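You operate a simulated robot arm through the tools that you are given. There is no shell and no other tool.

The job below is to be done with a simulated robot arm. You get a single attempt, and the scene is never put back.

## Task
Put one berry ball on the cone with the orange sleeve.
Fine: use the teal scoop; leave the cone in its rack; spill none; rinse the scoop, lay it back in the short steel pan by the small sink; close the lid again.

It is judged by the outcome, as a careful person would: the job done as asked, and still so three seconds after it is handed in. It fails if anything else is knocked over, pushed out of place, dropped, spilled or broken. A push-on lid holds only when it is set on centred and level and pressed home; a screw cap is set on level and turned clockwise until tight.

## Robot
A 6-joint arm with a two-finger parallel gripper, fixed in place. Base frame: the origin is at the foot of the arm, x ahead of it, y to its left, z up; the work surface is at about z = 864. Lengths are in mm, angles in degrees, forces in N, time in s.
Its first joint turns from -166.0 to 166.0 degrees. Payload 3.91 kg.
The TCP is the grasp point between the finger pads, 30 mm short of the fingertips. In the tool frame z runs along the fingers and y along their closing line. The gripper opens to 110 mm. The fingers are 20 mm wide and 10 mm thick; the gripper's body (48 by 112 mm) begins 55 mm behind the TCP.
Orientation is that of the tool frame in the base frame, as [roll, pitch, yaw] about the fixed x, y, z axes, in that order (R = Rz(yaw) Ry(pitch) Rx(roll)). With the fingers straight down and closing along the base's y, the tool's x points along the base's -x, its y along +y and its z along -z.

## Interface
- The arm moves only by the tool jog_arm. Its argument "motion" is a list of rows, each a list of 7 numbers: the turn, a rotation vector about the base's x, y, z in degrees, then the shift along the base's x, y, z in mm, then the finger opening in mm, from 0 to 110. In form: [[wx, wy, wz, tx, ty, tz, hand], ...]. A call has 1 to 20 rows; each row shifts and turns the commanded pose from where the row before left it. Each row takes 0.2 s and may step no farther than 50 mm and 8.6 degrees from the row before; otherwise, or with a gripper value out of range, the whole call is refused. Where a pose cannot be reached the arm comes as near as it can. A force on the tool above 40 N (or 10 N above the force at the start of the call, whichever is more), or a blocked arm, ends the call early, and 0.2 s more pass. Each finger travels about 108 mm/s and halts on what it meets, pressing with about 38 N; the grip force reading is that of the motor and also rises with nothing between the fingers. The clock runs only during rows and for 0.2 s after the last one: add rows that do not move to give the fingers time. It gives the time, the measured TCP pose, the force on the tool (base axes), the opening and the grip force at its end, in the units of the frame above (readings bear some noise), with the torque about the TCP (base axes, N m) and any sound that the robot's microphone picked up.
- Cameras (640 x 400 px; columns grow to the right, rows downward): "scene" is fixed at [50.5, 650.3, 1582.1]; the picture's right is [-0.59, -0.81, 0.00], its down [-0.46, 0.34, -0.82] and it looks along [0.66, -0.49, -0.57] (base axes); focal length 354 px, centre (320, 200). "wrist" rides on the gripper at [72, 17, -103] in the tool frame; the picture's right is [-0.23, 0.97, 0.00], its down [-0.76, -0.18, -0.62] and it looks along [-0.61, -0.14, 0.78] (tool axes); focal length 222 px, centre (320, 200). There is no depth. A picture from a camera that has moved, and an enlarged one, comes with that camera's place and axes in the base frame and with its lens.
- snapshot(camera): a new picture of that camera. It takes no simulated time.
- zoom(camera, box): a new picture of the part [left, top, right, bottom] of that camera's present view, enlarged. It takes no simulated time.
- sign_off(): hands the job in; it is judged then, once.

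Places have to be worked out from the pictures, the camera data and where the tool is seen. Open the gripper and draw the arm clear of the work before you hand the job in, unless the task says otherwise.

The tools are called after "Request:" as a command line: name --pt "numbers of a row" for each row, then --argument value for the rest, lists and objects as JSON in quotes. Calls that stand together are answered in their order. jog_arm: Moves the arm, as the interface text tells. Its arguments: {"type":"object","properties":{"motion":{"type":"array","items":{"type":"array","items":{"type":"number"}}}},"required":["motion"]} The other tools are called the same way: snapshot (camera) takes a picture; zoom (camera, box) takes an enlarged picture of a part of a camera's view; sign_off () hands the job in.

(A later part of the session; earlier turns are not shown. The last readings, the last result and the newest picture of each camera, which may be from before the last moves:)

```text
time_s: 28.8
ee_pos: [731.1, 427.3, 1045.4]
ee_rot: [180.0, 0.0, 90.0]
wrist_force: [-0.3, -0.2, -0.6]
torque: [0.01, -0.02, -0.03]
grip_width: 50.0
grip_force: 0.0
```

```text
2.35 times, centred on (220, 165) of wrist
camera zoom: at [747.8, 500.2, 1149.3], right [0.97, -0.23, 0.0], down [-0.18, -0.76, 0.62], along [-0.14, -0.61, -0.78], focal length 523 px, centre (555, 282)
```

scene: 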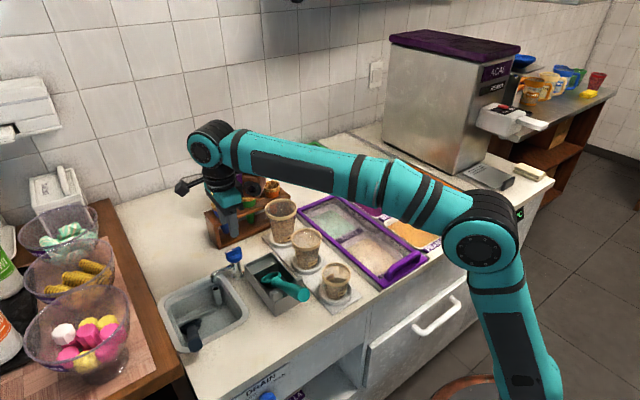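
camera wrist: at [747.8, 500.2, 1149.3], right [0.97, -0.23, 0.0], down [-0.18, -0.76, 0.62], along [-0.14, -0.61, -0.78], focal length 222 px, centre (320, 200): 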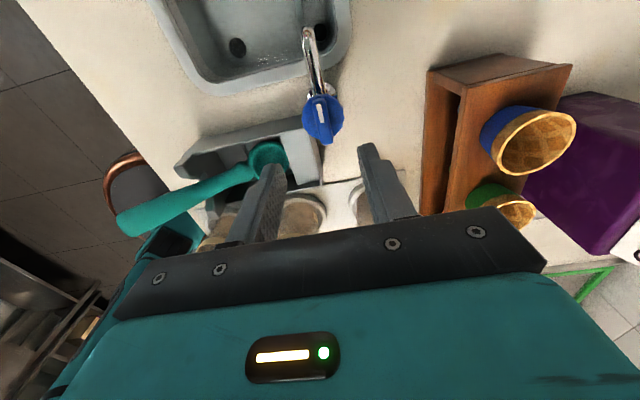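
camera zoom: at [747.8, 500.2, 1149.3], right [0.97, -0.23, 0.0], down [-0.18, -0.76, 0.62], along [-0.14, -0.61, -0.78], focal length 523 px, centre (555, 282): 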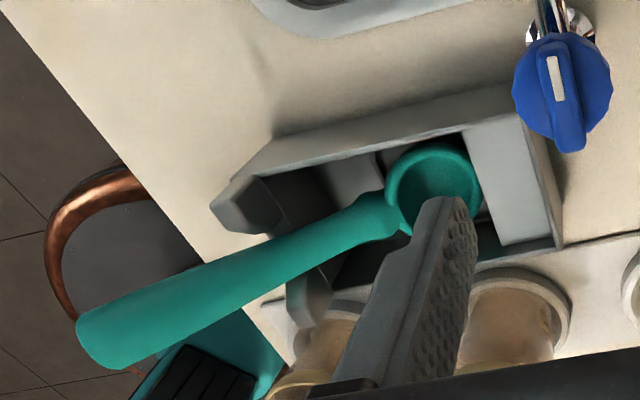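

The bar of the tap knob is at about (733.5, 429.5), top z 945 and roughly 10 mm thick. I'll line up over it and come down with the fingertips at about z 938, without closing yet.

Request:
jog_arm --pt "0 0 0 2.4 2.2 -15 44" --pt "0 0 0 0 0 -20 40" --pt "0 0 0 0 0 -20 36" --pt "0 0 0 0 0 -12 34" --pt "0 0 0 0 0 -9 34" --pt "0 0 0 0 0 0 34"

Request:
zoom --camera "wrist" --box '[230, 60, 410, 230]'

Request:
zoom --camera "scene" --box '[190, 210, 290, 300]'

```text
time_s: 30.2
ee_pos: [734.1, 429.9, 970.5]
ee_rot: [180.0, -0.1, 90.0]
wrist_force: [-0.1, -0.4, -0.1]
torque: [0.03, -0.01, -0.01]
grip_width: 34.2
grip_force: 0.0
```

```text
2.35 times, centred on (320, 145) of wrist
camera zoom: at [749.8, 502.0, 1073.8], right [0.97, -0.23, 0.0], down [-0.18, -0.76, 0.62], along [-0.14, -0.61, -0.78], focal length 523 px, centre (320, 329)
```

zoom: 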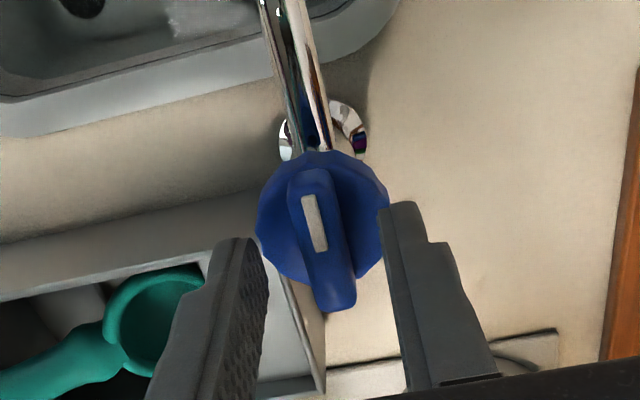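

```text
4.44 times, centred on (240, 255) of scene
camera zoom: at [50.5, 650.3, 1582.1], right [-0.59, -0.81, 0.0], down [-0.46, 0.34, -0.82], along [0.66, -0.49, -0.57], focal length 1572 px, centre (676, -44)
```

zoom: 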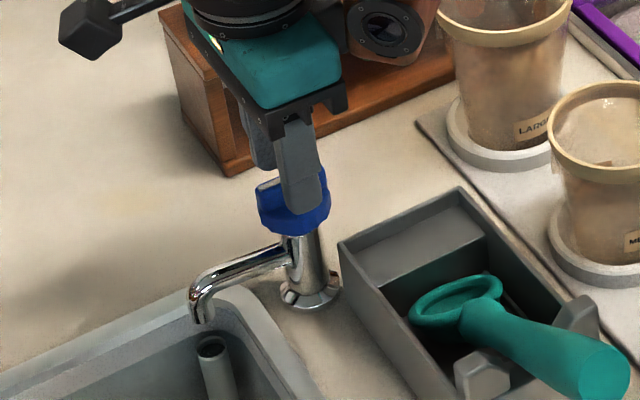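

The fingers straddle the bar. I'll lower 3 mm and close on it.

Request:
jog_arm --pt "0 0 0 0 0 -3 34" --pt "0 0 0 0 0 0 24" --pt "0 0 0 0 0 0 14" --pt "0 0 0 0 0 0 4" --pt "0 0 0 0 0 0 0" --pt "0 0 0 0 0 0 0"

Request:
zoom --camera "wrist" --box '[230, 60, 410, 230]'

```text
time_s: 31.6
ee_pos: [734.6, 429.8, 967.5]
ee_rot: [179.9, -0.1, 90.0]
wrist_force: [12.4, 2.8, 3.2]
torque: [0.58, -0.32, 0.01]
grip_width: 12.7
grip_force: 44.9
```

```text
2.35 times, centred on (320, 145) of wrist
camera zoom: at [750.6, 501.8, 1070.9], right [0.97, -0.23, 0.0], down [-0.18, -0.76, 0.62], along [-0.14, -0.61, -0.78], focal length 523 px, centre (320, 329)
```

zoom: 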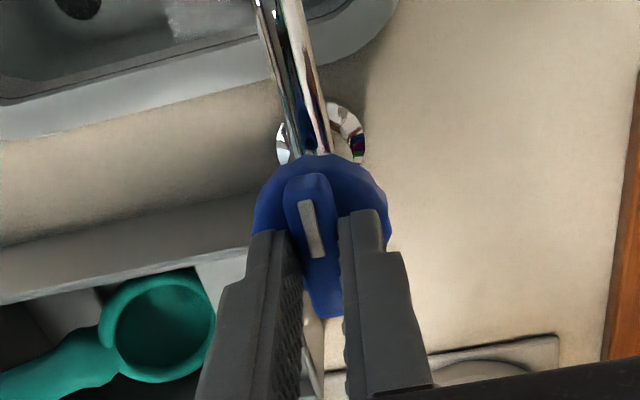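

I've got the bar (12.7 mm). I'll try turning it anticlockwise about 24° and watch the torque and spout.

Request:
jog_arm --pt "0 0 6 0.7 0 0 0" --pt "0 0 6 0 0 0 0" --pt "0 0 6 0 0 0 0" --pt "0 0 6 0 0 0 0"

Request:
zoom --camera "wrist" --box '[230, 60, 410, 230]'

Request:
zoom --camera "scene" --box '[190, 210, 290, 300]'

```text
time_s: 32.6
ee_pos: [735.5, 430.3, 967.4]
ee_rot: [-179.9, 0.0, 114.1]
wrist_force: [1.0, -1.3, -3.5]
torque: [-0.13, -0.3, -1.91]
grip_width: 21.9
grip_force: 44.9
```

```text
2.35 times, centred on (320, 145) of wrist
camera zoom: at [719.7, 502.3, 1070.9], right [0.98, 0.19, 0.0], down [0.15, -0.77, 0.62], along [0.12, -0.61, -0.78], focal length 523 px, centre (320, 329)
```

zoom: 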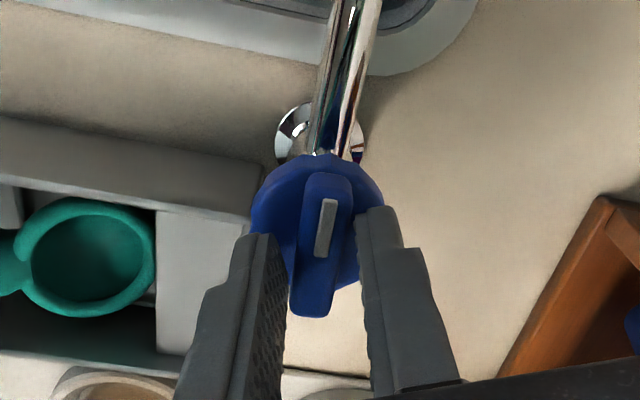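

```text
4.44 times, centred on (240, 255) of scene
camera zoom: at [50.5, 650.3, 1582.1], right [-0.59, -0.81, 0.0], down [-0.46, 0.34, -0.82], along [0.66, -0.49, -0.57], focal length 1572 px, centre (676, -44)
```

zoom: 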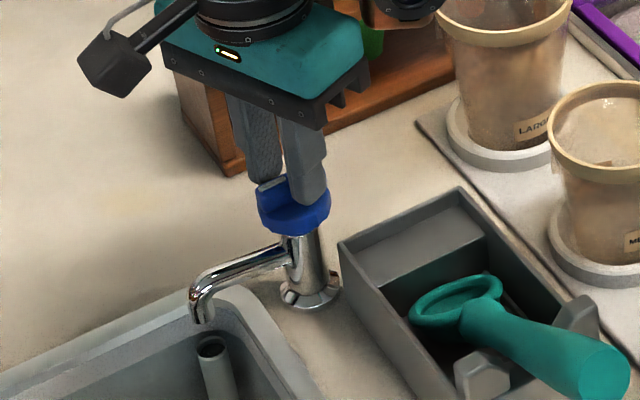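

The torque rose to 1.9 N·m and the fingers were wedged open, so the knob has a stop in this direction. I'll turn back and try clockwise gently.

Request:
jog_arm --pt "0 0 -6 0 0 0 0" --pt "0 0 -6 0 0 0 0" --pt "0 0 -6 0 0 0 0" --pt "0 0 -6 0 0 0 0" --pt "0 0 -5 0 0 0 0" --pt "0 0 -5 0 0 0 0" --pt "0 0 0 0 0 0 0"

Request:
zoom --camera "wrist" --box '[230, 60, 410, 230]'

Request:
zoom --camera "scene" --box '[190, 210, 290, 300]'

```text
time_s: 34.2
ee_pos: [735.2, 430.3, 967.9]
ee_rot: [-180.0, 0.1, 79.9]
wrist_force: [0.0, 0.8, -3.0]
torque: [-0.12, 0.02, -0.04]
grip_width: 12.8
grip_force: 44.8
```

```text
2.35 times, centred on (320, 145) of wrist
camera zoom: at [763.3, 497.7, 1071.0], right [0.92, -0.39, 0.0], down [-0.31, -0.72, 0.62], along [-0.25, -0.57, -0.78], focal length 523 px, centre (320, 329)
```

zoom: 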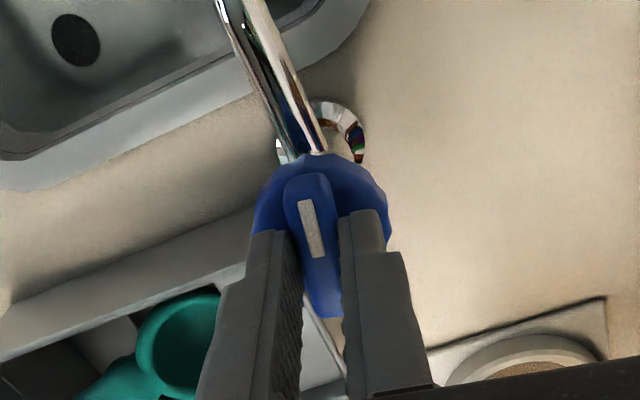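

```text
4.44 times, centred on (240, 255) of scene
camera zoom: at [50.5, 650.3, 1582.1], right [-0.59, -0.81, 0.0], down [-0.46, 0.34, -0.82], along [0.66, -0.49, -0.57], focal length 1572 px, centre (676, -44)
```

zoom: 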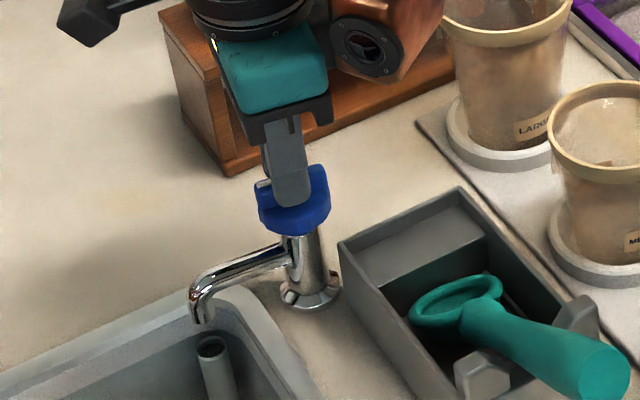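

The knob follows clockwise freely. I'll turn it further and look for water.

Request:
jog_arm --pt "0 0 -7 0 0 0 0" --pt "0 0 -7 0 0 0 0" --pt "0 0 -7 0 0 0 0" --pt "0 0 -7 0 0 0 0" --pt "0 0 -7 0 0 0 0"

Request:
zoom --camera "scene" --box '[150, 220, 270, 350]'

Request:
snapshot --camera "wrist"

```text
time_s: 35.4
ee_pos: [736.8, 430.1, 967.4]
ee_rot: [-180.0, -0.1, 44.8]
wrist_force: [11.4, -1.1, -3.1]
torque: [0.79, -1.19, 0.04]
grip_width: 12.6
grip_force: 44.9
```

```text
3.08 times, centred on (210, 285) of scene
camera zoom: at [50.5, 650.3, 1582.1], right [-0.59, -0.81, 0.0], down [-0.46, 0.34, -0.82], along [0.66, -0.49, -0.57], focal length 1088 px, centre (658, -62)
```

zoom: 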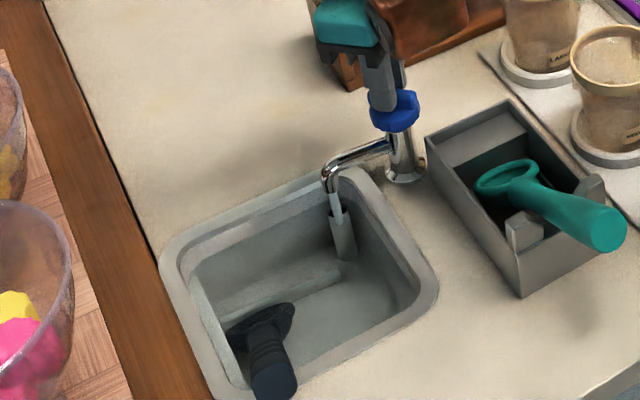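

```text
taken
camera wrist: at [798.2, 467.9, 1071.0], right [0.53, -0.85, 0.0], down [-0.67, -0.41, 0.62], along [-0.53, -0.33, -0.78], focal length 222 px, centre (320, 200)
```

wrist: 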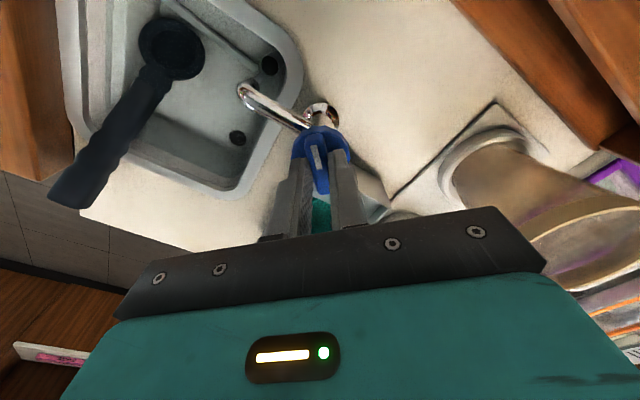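

Request:
zoom --camera "scene" --box '[185, 260, 245, 320]'

Request:
zoom --camera "wrist" --box '[130, 20, 350, 200]'

```text
6.67 times, centred on (215, 290) of scene
camera zoom: at [50.5, 650.3, 1582.1], right [-0.59, -0.81, 0.0], down [-0.46, 0.34, -0.82], along [0.66, -0.49, -0.57], focal length 2358 px, centre (1020, -400)
```

zoom: 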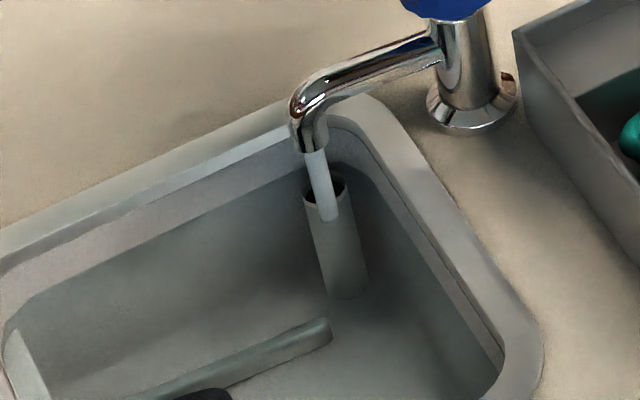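

```text
2.22 times, centred on (240, 110) of wrist
camera zoom: at [798.2, 467.9, 1071.0], right [0.53, -0.85, 0.0], down [-0.67, -0.41, 0.62], along [-0.53, -0.33, -0.78], focal length 494 px, centre (498, 400)
```

zoom: 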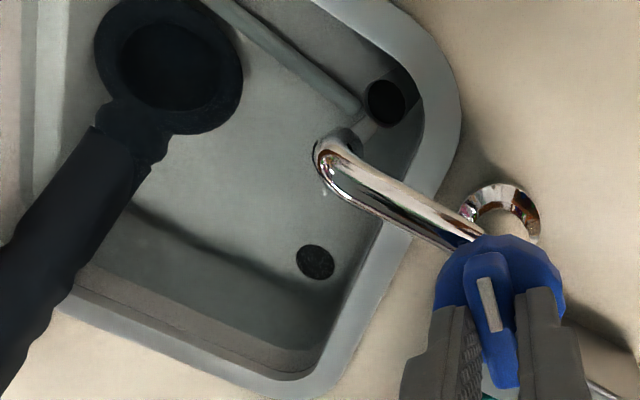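

Water is flowing into the well by the standpipe overflow. I'll release the knob and rise straight up, then check that the water level holds.

Request:
jog_arm --pt "0 0 0 0 0 0 15" --pt "0 0 0 0 0 0 30" --pt "0 0 0 0 0 0 36" --pt "0 0 0 0 0 10 36" --pt "0 0 0 0 0 30 36" --pt "0 0 0 0 0 40 50" --pt "0 0 0 0 0 40 80"

Request:
snapshot --camera "wrist"

Request:
zoom --camera "scene" --box '[150, 230, 250, 340]'

```text
time_s: 37.0
ee_pos: [736.6, 429.3, 1086.7]
ee_rot: [179.9, 0.0, 45.0]
wrist_force: [0.5, -0.5, -0.4]
torque: [-0.04, -0.01, 0.0]
grip_width: 80.1
grip_force: 0.0
```

```text
taken
camera wrist: at [797.9, 468.1, 1190.5], right [0.53, -0.85, 0.0], down [-0.66, -0.41, 0.62], along [-0.53, -0.33, -0.78], focal length 222 px, centre (320, 200)
```

wrist: 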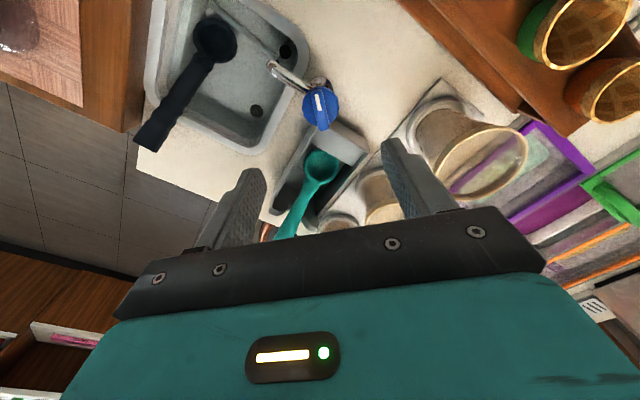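

```text
3.64 times, centred on (200, 285) of scene
camera zoom: at [50.5, 650.3, 1582.1], right [-0.59, -0.81, 0.0], down [-0.46, 0.34, -0.82], along [0.66, -0.49, -0.57], focal length 1286 px, centre (756, -109)
```

zoom: 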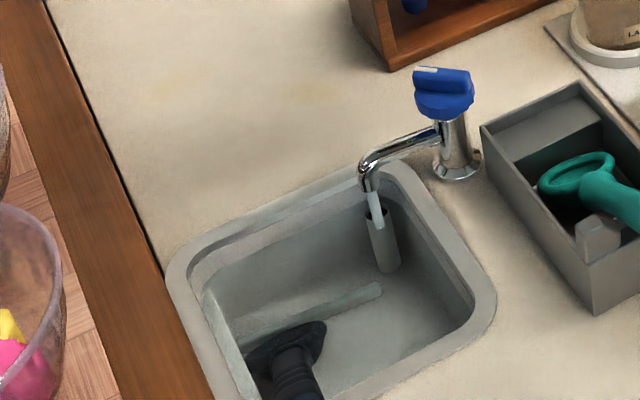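

Request:
zoom --camera "wrist" --box '[140, 0, 360, 160]'

```text
2.50 times, centred on (250, 80) of wrist
camera zoom: at [797.9, 468.1, 1190.5], right [0.53, -0.85, 0.0], down [-0.66, -0.41, 0.62], along [-0.53, -0.33, -0.78], focal length 555 px, centre (495, 500)
```

zoom: 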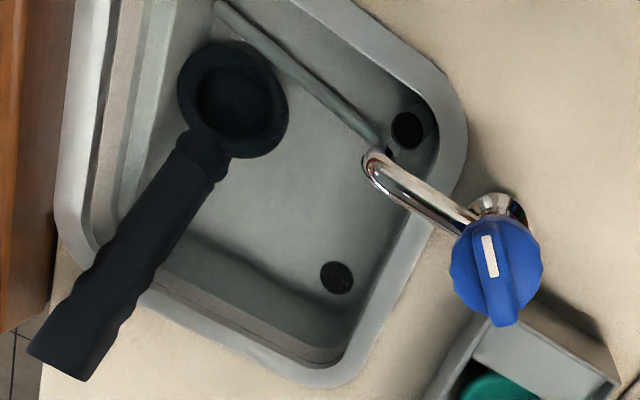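

The stream ends at a steady surface around z 829, just at the standpipe top, so the well is already full and overflows safely. Now I'll return to the normal yaw and move toward the scoop handle.

Request:
jog_arm --pt "0 0 8 -12.8 0.3 0 80" --pt "0 0 8 -12.8 0.3 0 80" --pt "0 0 8 -12.8 0.3 0 80" --pt "0 0 8 -12.8 0.3 0 80" --pt "0 0 8 -12.8 0.3 0 80" --pt "0 0 8 -12.8 0.3 0 80" --pt "0 0 8 -12.8 0.3 0 80" --pt "0 0 8 -12.8 0.3 0 80" --pt "0 0 8 -12.8 0.3 0 80" --pt "0 0 8 -12.8 0.3 0 80" --pt "0 0 8 -12.8 0.3 0 80" --pt "0 0 8 -12.8 0.3 0 80" --pt "0 0 8 -12.8 0.3 0 80" --pt "0 0 8 -12.8 0.3 0 80" --pt "0 0 8 -12.8 0.3 0 80" --pt "0 0 8 -12.8 0.3 0 80" --pt "0 0 7 -12.8 0.3 0 80"

Request:
snapshot --camera "wrist"

Request:
zoom --camera "wrist" --box '[200, 60, 400, 220]'

Request:
zoom --camera "scene" --box '[240, 240, 330, 330]'

```text
time_s: 40.6
ee_pos: [517.5, 435.5, 1087.2]
ee_rot: [-180.0, 0.0, -179.8]
wrist_force: [0.2, -0.1, 0.1]
torque: [-0.02, 0.0, -0.03]
grip_width: 79.8
grip_force: 0.1
```

```text
taken
camera wrist: at [443.7, 451.5, 1190.8], right [0.23, 0.97, 0.0], down [0.76, -0.18, 0.62], along [0.61, -0.14, -0.78], focal length 222 px, centre (320, 200)
```

wrist: 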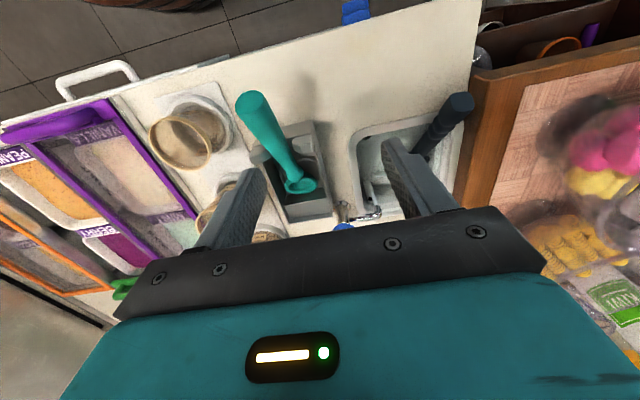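

```text
2.50 times, centred on (300, 140) of wrist
camera zoom: at [443.7, 451.5, 1190.8], right [0.23, 0.97, 0.0], down [0.76, -0.18, 0.62], along [0.61, -0.14, -0.78], focal length 555 px, centre (370, 350)
```

zoom: 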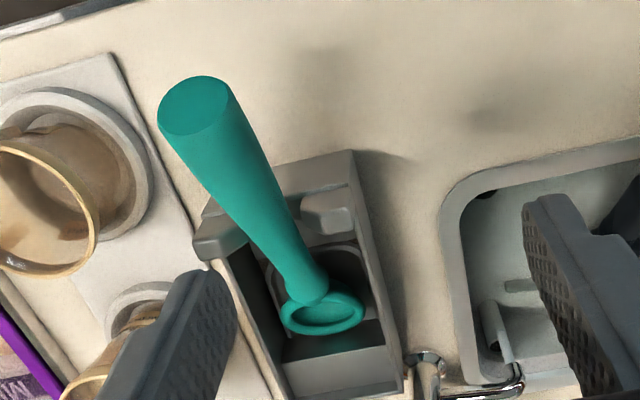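

```text
4.44 times, centred on (285, 285) of scene
camera zoom: at [50.5, 650.3, 1582.1], right [-0.59, -0.81, 0.0], down [-0.46, 0.34, -0.82], along [0.66, -0.49, -0.57], focal length 1572 px, centre (476, -178)
```

zoom: 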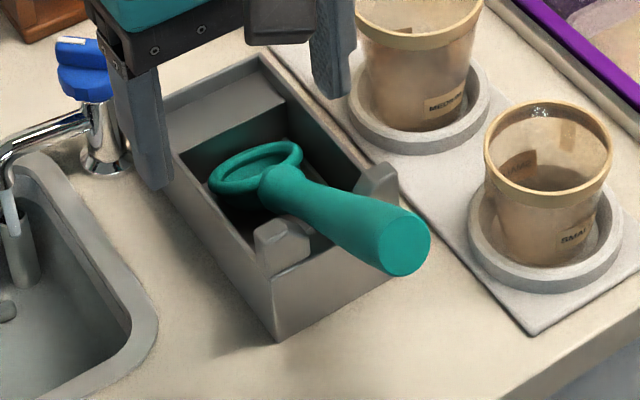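

Handle end at about (486, 373, 972), sloping 29.7° down to the neck at (612, 371, 900). I'll tilt the tool 45° about the handle axis (hand to the upper left), so that I can later roll the scoop right over at the cone.

Request:
jog_arm --pt "-6.51 0 3.72 -1.2 -0.3 -9.8 80" --pt "-6.51 0 3.72 -1.2 -0.3 -9.8 80" --pt "-6.51 0 3.72 -1.2 -0.3 -9.8 80" --pt "-6.51 0 3.72 -1.2 -0.3 -9.8 80" --pt "-6.51 0 3.72 -1.2 -0.3 -9.8 80" --pt "-6.51 0 3.72 -1.2 -0.3 -9.8 80" --pt "0 0 0 0 0 0 70"

Request:
snapshot --camera "wrist"

Request:
snapshot --camera "scene"

```text
time_s: 42.2
ee_pos: [510.9, 432.4, 1029.4]
ee_rot: [-141.8, -7.3, -159.2]
wrist_force: [-0.1, -0.7, 0.1]
torque: [-0.01, -0.02, 0.01]
grip_width: 69.9
grip_force: 0.0
```

```text
taken
camera wrist: at [422.8, 482.4, 1108.5], right [-0.13, 0.77, -0.63], down [0.69, 0.53, 0.5], along [0.71, -0.37, -0.6], focal length 222 px, centre (320, 200)
```

wrist: 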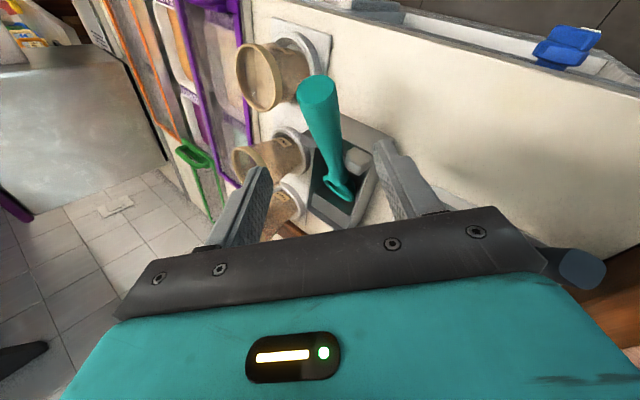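

```text
taken
```

scene: 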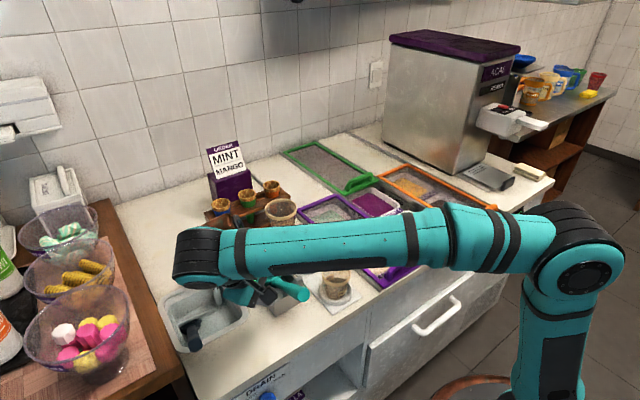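

The handle lies right on the approach line in the wrist view. I'll advance along the tool axis.

Request:
jog_arm --pt "0 0 0 2.5 -12.2 -15.6 64" --pt "0 0 0 2.5 -12.2 -15.6 60" --pt "0 0 0 2.5 -12.2 -15.6 60" --pt "0 0 0 1.3 -6.1 -7.8 60" --pt "0 0 0 0 0 0 60"

Request:
zoom --camera "wrist" --box '[200, 30, 440, 230]'

Request:
zoom --camera "scene" --box '[200, 230, 340, 340]'

```text
time_s: 43.4
ee_pos: [520.0, 389.6, 974.0]
ee_rot: [-141.8, -7.2, -159.3]
wrist_force: [-0.6, -0.5, 0.1]
torque: [0.01, -0.01, 0.01]
grip_width: 60.1
grip_force: 0.0
```

```text
2.00 times, centred on (320, 130) of wrist
camera zoom: at [432.2, 439.6, 1054.1], right [-0.13, 0.77, -0.63], down [0.69, 0.52, 0.5], along [0.71, -0.37, -0.6], focal length 444 px, centre (320, 340)
```

zoom: 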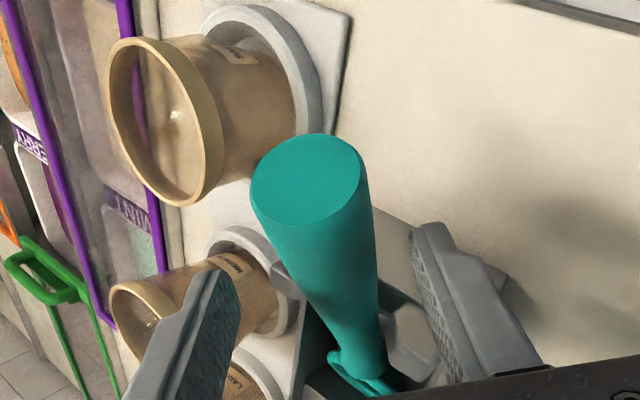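

```text
3.64 times, centred on (270, 285) of scene
camera zoom: at [50.5, 650.3, 1582.1], right [-0.59, -0.81, 0.0], down [-0.46, 0.34, -0.82], along [0.66, -0.49, -0.57], focal length 1286 px, centre (502, -109)
```

zoom: 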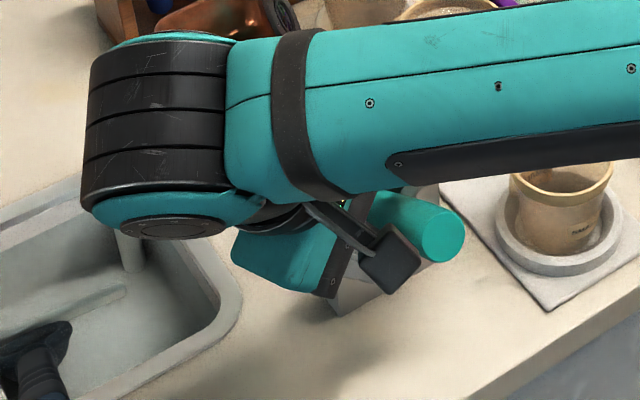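

The handle is centred between the fingers and clear of the pan's posts. I'll advance the last 28 mm and close.

Request:
jog_arm --pt "0 0 0 1.2 -5.8 -7.3 60" --pt "0 0 0 1.2 -5.8 -7.3 60" --pt "0 0 0 1.2 -5.8 -7.3 60" --pt "0 0 0 0 0 0 60"

Request:
zoom --camera "wrist" --box '[200, 30, 440, 230]'

```text
time_s: 44.4
ee_pos: [523.2, 372.0, 952.4]
ee_rot: [-141.8, -7.2, -159.4]
wrist_force: [-1.0, -0.2, -0.8]
torque: [0.05, -0.02, 0.01]
grip_width: 60.0
grip_force: 0.1
```

```text
2.00 times, centred on (320, 130) of wrist
camera zoom: at [435.5, 422.1, 1031.6], right [-0.13, 0.77, -0.63], down [0.69, 0.52, 0.5], along [0.71, -0.37, -0.6], focal length 444 px, centre (320, 340)
```

zoom: 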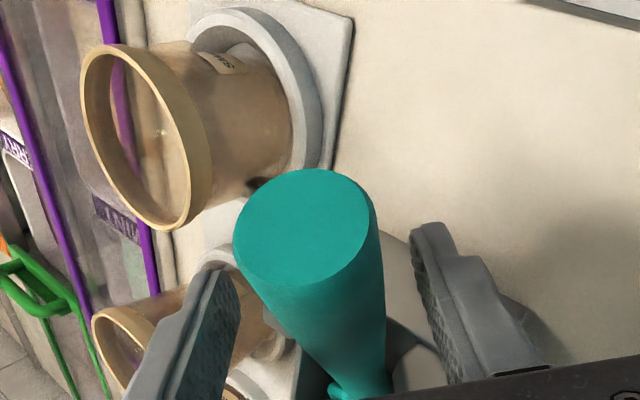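

Request:
jog_arm --pt "0 0 0 0 0 0 46" --pt "0 0 0 0 0 0 36" --pt "0 0 0 0 0 0 28" --pt "0 0 0 0 0 0 20" --pt "0 0 0 0 0 0 10" --pt "0 0 0 0 0 0 10"

Request:
zoom --camera "wrist" --box '[200, 30, 440, 230]'

```text
time_s: 45.8
ee_pos: [522.1, 373.4, 952.9]
ee_rot: [-141.8, -7.4, -159.2]
wrist_force: [0.1, 8.3, -2.8]
torque: [0.36, 0.22, 0.4]
grip_width: 26.6
grip_force: 38.2
```

```text
2.00 times, centred on (320, 130) of wrist
camera zoom: at [435.4, 422.9, 1031.5], right [-0.13, 0.77, -0.63], down [0.69, 0.52, 0.5], along [0.71, -0.37, -0.6], focal length 444 px, centre (320, 340)
```

zoom: 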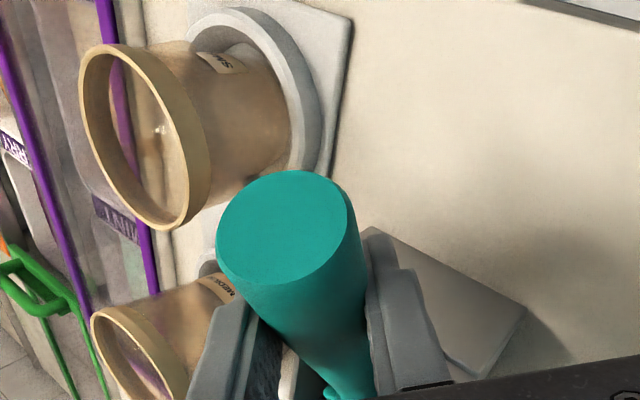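

Gripped at 26.6 mm, with a small side load from the post. I'll relieve that by about 1.5 mm and lift straight up, watching that the pan stays put.

Request:
jog_arm --pt "0 0 0 -0.5 1.1 -0.9 0" --pt "0 0 0 0 0 4 0" --pt "0 0 0 0 0 6 0" --pt "0 0 0 0 0 10 0" --pt "0 0 0 0 0 15 0" --pt "0 0 0 0 0 20 0"

Request:
snapshot --camera "wrist"

Request:
snapshot --camera "scene"

```text
time_s: 47.2
ee_pos: [523.7, 374.9, 1007.3]
ee_rot: [-141.9, -7.3, -159.3]
wrist_force: [0.6, 0.4, -1.4]
torque: [0.01, 0.11, 0.01]
grip_width: 26.4
grip_force: 37.8
```

```text
taken
camera wrist: at [434.6, 424.0, 1086.2], right [-0.13, 0.77, -0.63], down [0.69, 0.52, 0.5], along [0.71, -0.37, -0.6], focal length 222 px, centre (320, 200)
```

wrist: 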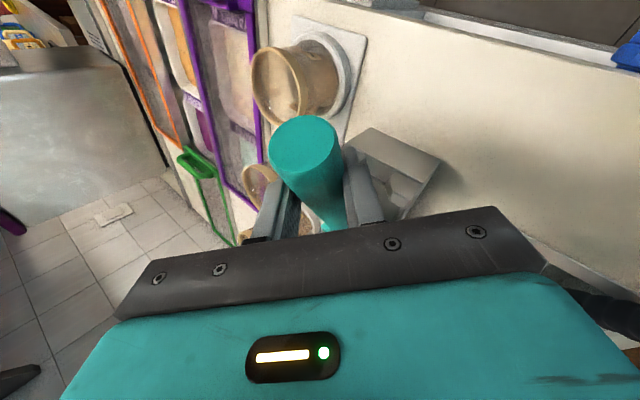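

```text
taken
```

scene: 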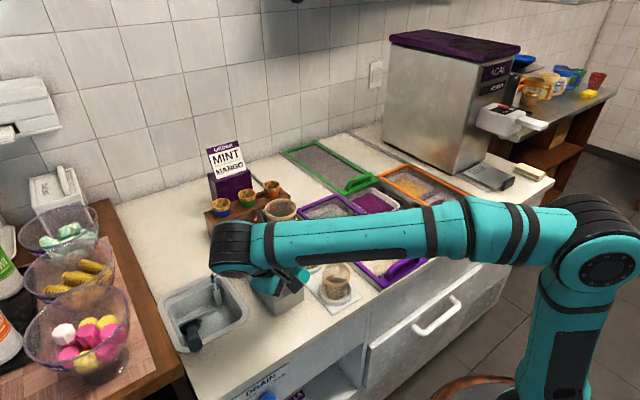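

The scoop is out cleanly and the pan hasn't moved. I'll rise above cup height and carry it level over to the berry tub.

Request:
jog_arm --pt "0 0 0 0 0 35 0" --pt "0 0 0 0 0 40 0" --pt "0 0 0 0 -5 28 0" --pt "0 0 0 9.5 -45.6 0 0" --pt "0 0 0 9.5 -45.6 0 0" --pt "0 0 0 9.5 -45.6 0 0" --pt "0 0 0 9.5 -45.6 0 0" --pt "0 0 0 9.5 -45.6 0 0" --pt "0 0 0 9.5 -45.6 0 0" --pt "0 0 0 9.5 -45.6 0 0" --pt "0 0 0 9.5 -45.6 0 0" --pt "0 0 0 9.5 -45.6 0 0" --pt "0 0 0 9.5 -45.6 0 0" --pt "0 0 0 9.5 -45.6 0 0" --pt "0 0 0 0 0 0 0"

Request:
snapshot --camera "wrist"

Request:
snapshot --camera "scene"

```text
time_s: 50.4
ee_pos: [627.5, -133.6, 1110.7]
ee_rot: [-141.8, -7.4, -159.3]
wrist_force: [0.6, -0.5, -1.4]
torque: [0.01, 0.11, -0.01]
grip_width: 26.7
grip_force: 38.0
```

```text
taken
camera wrist: at [539.7, -84.0, 1188.9], right [-0.13, 0.77, -0.63], down [0.69, 0.52, 0.5], along [0.71, -0.37, -0.6], focal length 222 px, centre (320, 200)
```

wrist: 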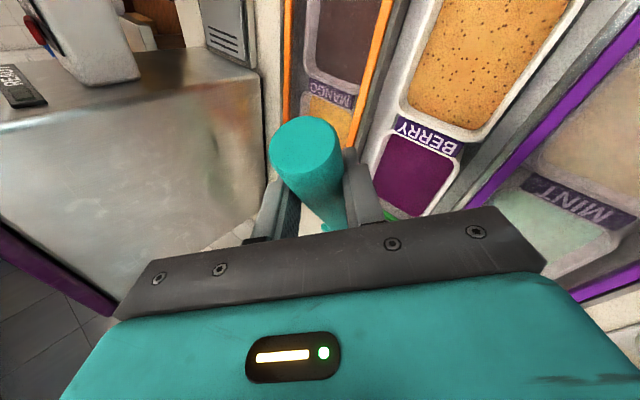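

```text
taken
```

scene: 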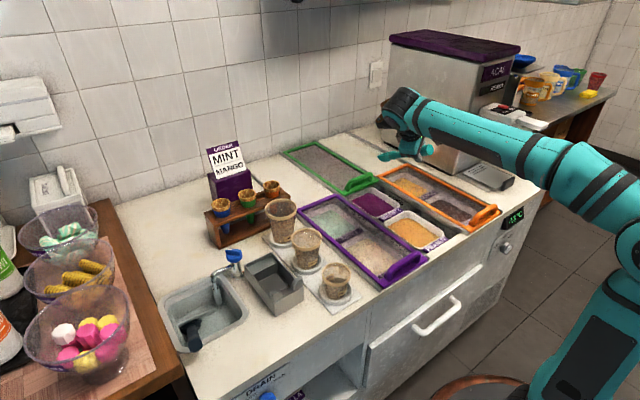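

Request:
zoom --camera "scene" --box '[350, 80, 470, 220]'

Request:
zoom --camera "wrist" --box '[220, 80, 420, 240]'

Request:
zoom --camera "scene" --box '[150, 220, 310, 350]'

```text
2.86 times, centred on (410, 150) of scene
camera zoom: at [50.5, 650.3, 1582.1], right [-0.59, -0.81, 0.0], down [-0.46, 0.34, -0.82], along [0.66, -0.49, -0.57], focal length 1010 px, centre (63, 343)
```

zoom: 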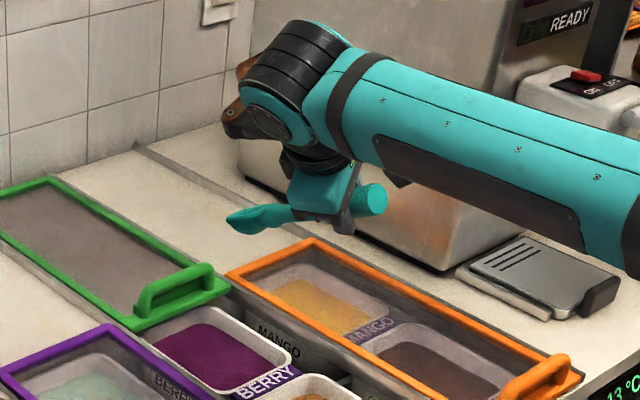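

```text
2.50 times, centred on (320, 160) of wrist
camera zoom: at [539.7, -84.0, 1188.9], right [-0.13, 0.77, -0.63], down [0.69, 0.52, 0.5], along [0.71, -0.37, -0.6], focal length 555 px, centre (320, 300)
```

zoom: 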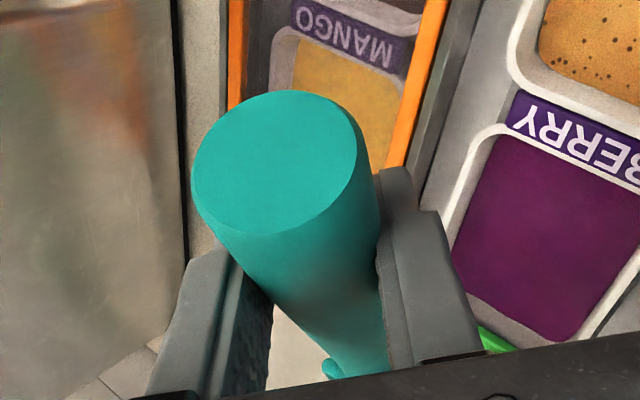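

```text
3.08 times, centred on (230, 285) of scene
camera zoom: at [50.5, 650.3, 1582.1], right [-0.59, -0.81, 0.0], down [-0.46, 0.34, -0.82], along [0.66, -0.49, -0.57], focal length 1088 px, centre (597, -62)
```

zoom: 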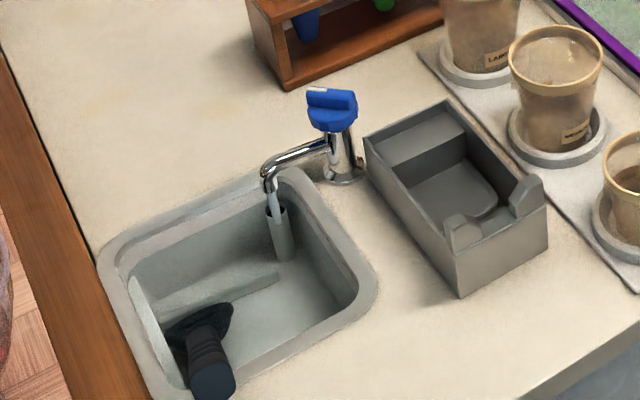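

The scoop is held firmly, bowl up, about where the geometry predicts. I'll tilt the bowl's lip down to about a 50° handle angle and descend to hover just above the berry surface.

Request:
jog_arm --pt "0 4 0 5 0.3 -30 0" --pt "0 4 0 5 0.3 -30 0" --pt "0 4 0 5 0.3 -30 0" --pt "0 4 0 5 0.3 -30 0" --pt "0 4.3 0 5.8 0.4 -30 0" --pt "0 0 0 0 0 0 0"

Request:
zoom --camera "scene" --box '[340, 130, 440, 230]'

Request:
snapshot --camera "wrist"

```text
time_s: 51.8
ee_pos: [652.6, -131.2, 959.1]
ee_rot: [-149.5, -26.2, -157.0]
wrist_force: [0.2, 0.6, -0.5]
torque: [-0.01, 0.05, -0.03]
grip_width: 26.5
grip_force: 38.4
```

```text
4.00 times, centred on (390, 180) of scene
camera zoom: at [50.5, 650.3, 1582.1], right [-0.59, -0.81, 0.0], down [-0.46, 0.34, -0.82], along [0.66, -0.49, -0.57], focal length 1415 px, centre (40, 280)
```

zoom: 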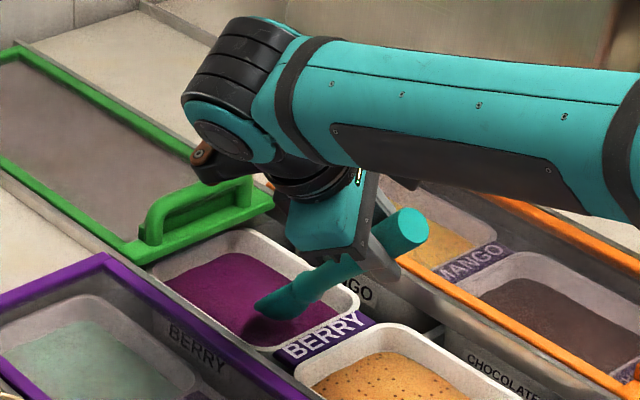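

```text
taken
camera wrist: at [598.2, -81.9, 1063.5], right [-0.34, 0.77, -0.54], down [0.82, 0.52, 0.23], along [0.46, -0.37, -0.81], focal length 222 px, centre (320, 200)
```

wrist: 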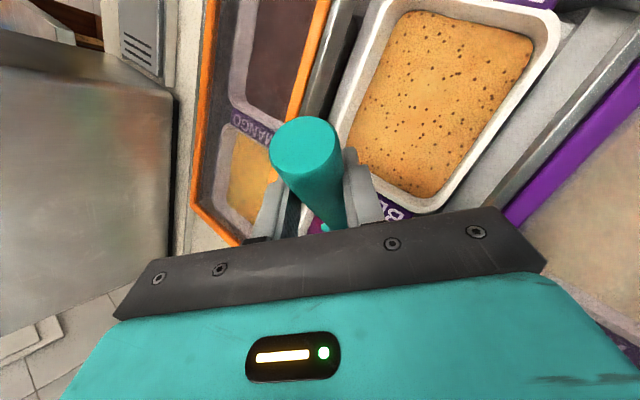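

Request:
zoom --camera "scene" --box '[380, 175, 440, 215]'

Request:
zoom --camera "scene" --box '[365, 160, 425, 220]'

```text
10.00 times, centred on (410, 195) of scene
camera zoom: at [50.5, 650.3, 1582.1], right [-0.59, -0.81, 0.0], down [-0.46, 0.34, -0.82], along [0.66, -0.49, -0.57], focal length 3537 px, centre (-580, 250)
```

zoom: 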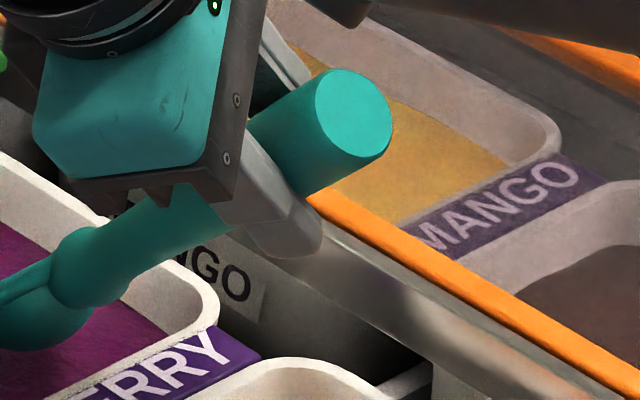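

```text
6.67 times, centred on (395, 190) of scene
camera zoom: at [50.5, 650.3, 1582.1], right [-0.59, -0.81, 0.0], down [-0.46, 0.34, -0.82], along [0.66, -0.49, -0.57], focal length 2358 px, centre (-180, 267)
```

zoom: 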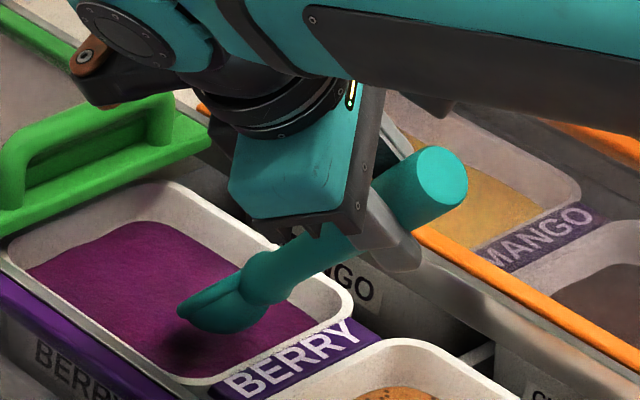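

The bowl lip is about 20–25 mm above the surface, where I expected. I'll lower the lip into the berry ice cream and start a short forward stroke, watching the force.

Request:
jog_arm --pt "0 0 0 1.5 0 -9 0" --pt "0 0 0 1.5 0 -9 0" --pt "0 0 0 0.7 0 -9 0" --pt "0 0 0 3.5 0 -6 0" --pt "0 0 0 3.5 0 -6 0"

Request:
zoom --camera "scene" --box '[365, 160, 425, 220]'

```text
time_s: 53.0
ee_pos: [662.2, -132.0, 922.4]
ee_rot: [-149.6, -26.0, -157.0]
wrist_force: [-6.1, 1.0, 8.0]
torque: [-0.05, -0.21, -0.01]
grip_width: 26.4
grip_force: 38.2
```

```text
6.67 times, centred on (395, 190) of scene
camera zoom: at [50.5, 650.3, 1582.1], right [-0.59, -0.81, 0.0], down [-0.46, 0.34, -0.82], along [0.66, -0.49, -0.57], focal length 2358 px, centre (-180, 267)
```

zoom: 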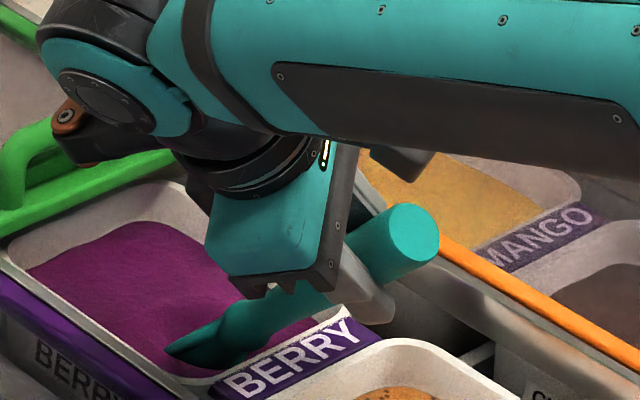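

Moderate resistance, about 10 N and mostly along the handle. I'll continue the stroke forward slowly, starting to level out.

Request:
jog_arm --pt "0 -0.5 0 5 0 -2.2 0" --pt "0 -0.5 0 5 0 -1.8 0" --pt "0 -0.5 0 5 0 -1.6 0" --pt "0 -0.5 0 5 0 -1.6 0"

Request:
zoom --camera "scene" --box '[365, 160, 425, 220]'

```text
time_s: 54.0
ee_pos: [683.7, -131.3, 914.9]
ee_rot: [-148.6, -24.2, -157.3]
wrist_force: [-9.8, -0.6, 20.8]
torque: [-0.17, -1.1, -0.1]
grip_width: 26.6
grip_force: 37.9
```

```text
6.67 times, centred on (395, 190) of scene
camera zoom: at [50.5, 650.3, 1582.1], right [-0.59, -0.81, 0.0], down [-0.46, 0.34, -0.82], along [0.66, -0.49, -0.57], focal length 2358 px, centre (-180, 267)
```

zoom: 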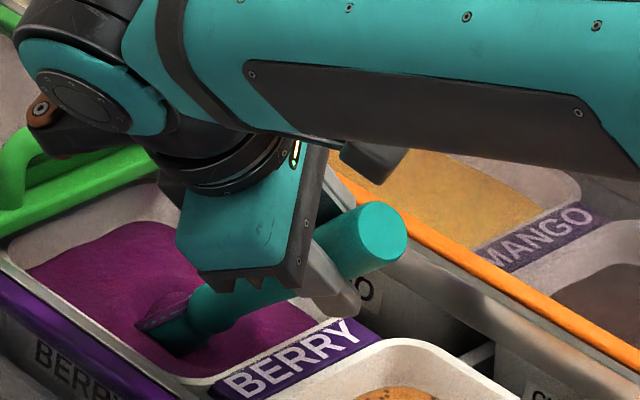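

The bowl is filling. I'll keep moving forward while rotating the lip up gently, to curl the ball into the bowl.

Request:
jog_arm --pt "0 -1.5 0 4 0 -1.2 0" --pt "0 -1.5 0 4 0 -1.2 0" --pt "0 -1.5 0 4 0 -1.2 0" --pt "0 -1.5 0 4 0 -1.2 0"

Request:
zoom --camera "scene" --box '[365, 160, 425, 220]'

```text
time_s: 55.0
ee_pos: [699.4, -130.8, 909.4]
ee_rot: [-146.2, -18.7, -158.3]
wrist_force: [-3.3, -0.4, -1.9]
torque: [0.01, 0.52, 0.05]
grip_width: 26.6
grip_force: 37.9
```

```text
6.67 times, centred on (395, 190) of scene
camera zoom: at [50.5, 650.3, 1582.1], right [-0.59, -0.81, 0.0], down [-0.46, 0.34, -0.82], along [0.66, -0.49, -0.57], focal length 2358 px, centre (-180, 267)
```

zoom: 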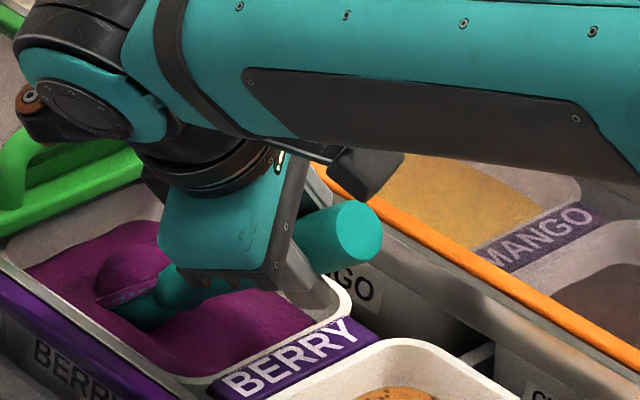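

A full dome of berry sits in the bowl. I'll curl it level and lift it out of the tub.

Request:
jog_arm --pt "0 -4 0 -1.2 0 1 0" --pt "0 -4 0 -1.2 0 1 0" --pt "0 -4 0 -4 0 5 0" --pt "0 -4 0 -4 0 5 0" --pt "0 -4 0 -2.9 0 7 0" --pt "0 -4 0 -2.8 0 8 0" --pt "0 -3 0 -1.4 0 15 0" --pt "0 -3 0 -1.3 0 18 0" --pt "0 0 0 0 0 20 0"

Request:
zoom --camera "scene" --box '[345, 130, 435, 220]'

Request:
snapshot --camera "wrist"

```text
time_s: 57.0
ee_pos: [679.9, -130.9, 988.8]
ee_rot: [-135.6, 9.3, -159.2]
wrist_force: [-0.5, -0.4, -1.3]
torque: [-0.03, 0.1, -0.04]
grip_width: 26.7
grip_force: 38.3
```

```text
4.44 times, centred on (390, 175) of scene
camera zoom: at [50.5, 650.3, 1582.1], right [-0.59, -0.81, 0.0], down [-0.46, 0.34, -0.82], along [0.66, -0.49, -0.57], focal length 1572 px, centre (9, 311)
```

zoom: 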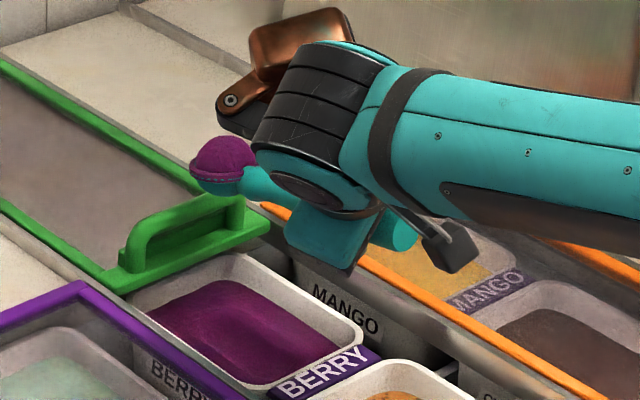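

```text
taken
camera wrist: at [573.1, -81.2, 1037.8], right [0.07, 0.77, -0.64], down [0.51, 0.52, 0.69], along [0.86, -0.37, -0.35], focal length 222 px, centre (320, 200)
```

wrist: 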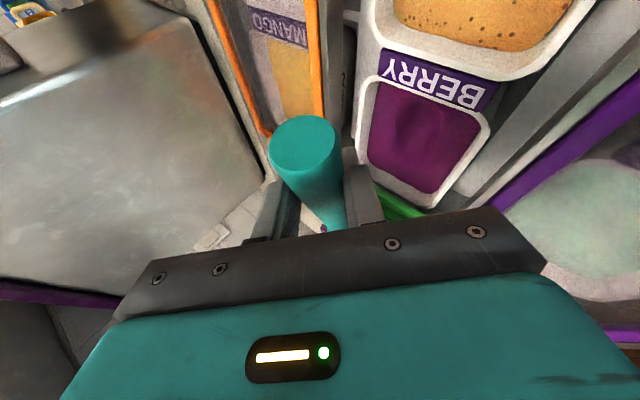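

A clean ball is in the scoop, and the tub shows a groove. I'll check its seat up close before moving.

Request:
zoom --camera "scene" --box '[360, 145, 420, 195]'

```text
8.00 times, centred on (390, 170) of scene
camera zoom: at [50.5, 650.3, 1582.1], right [-0.59, -0.81, 0.0], down [-0.46, 0.34, -0.82], along [0.66, -0.49, -0.57], focal length 2829 px, centre (-240, 440)
```

zoom: 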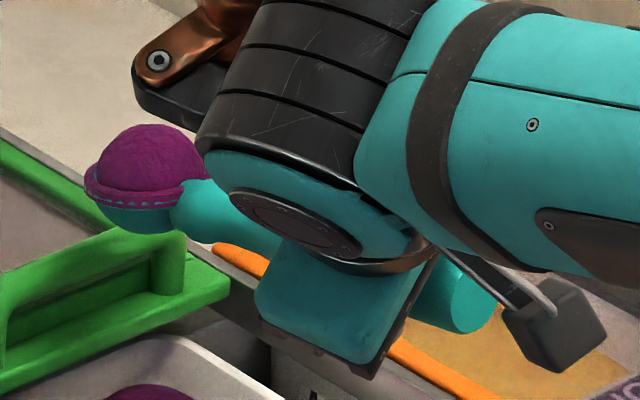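

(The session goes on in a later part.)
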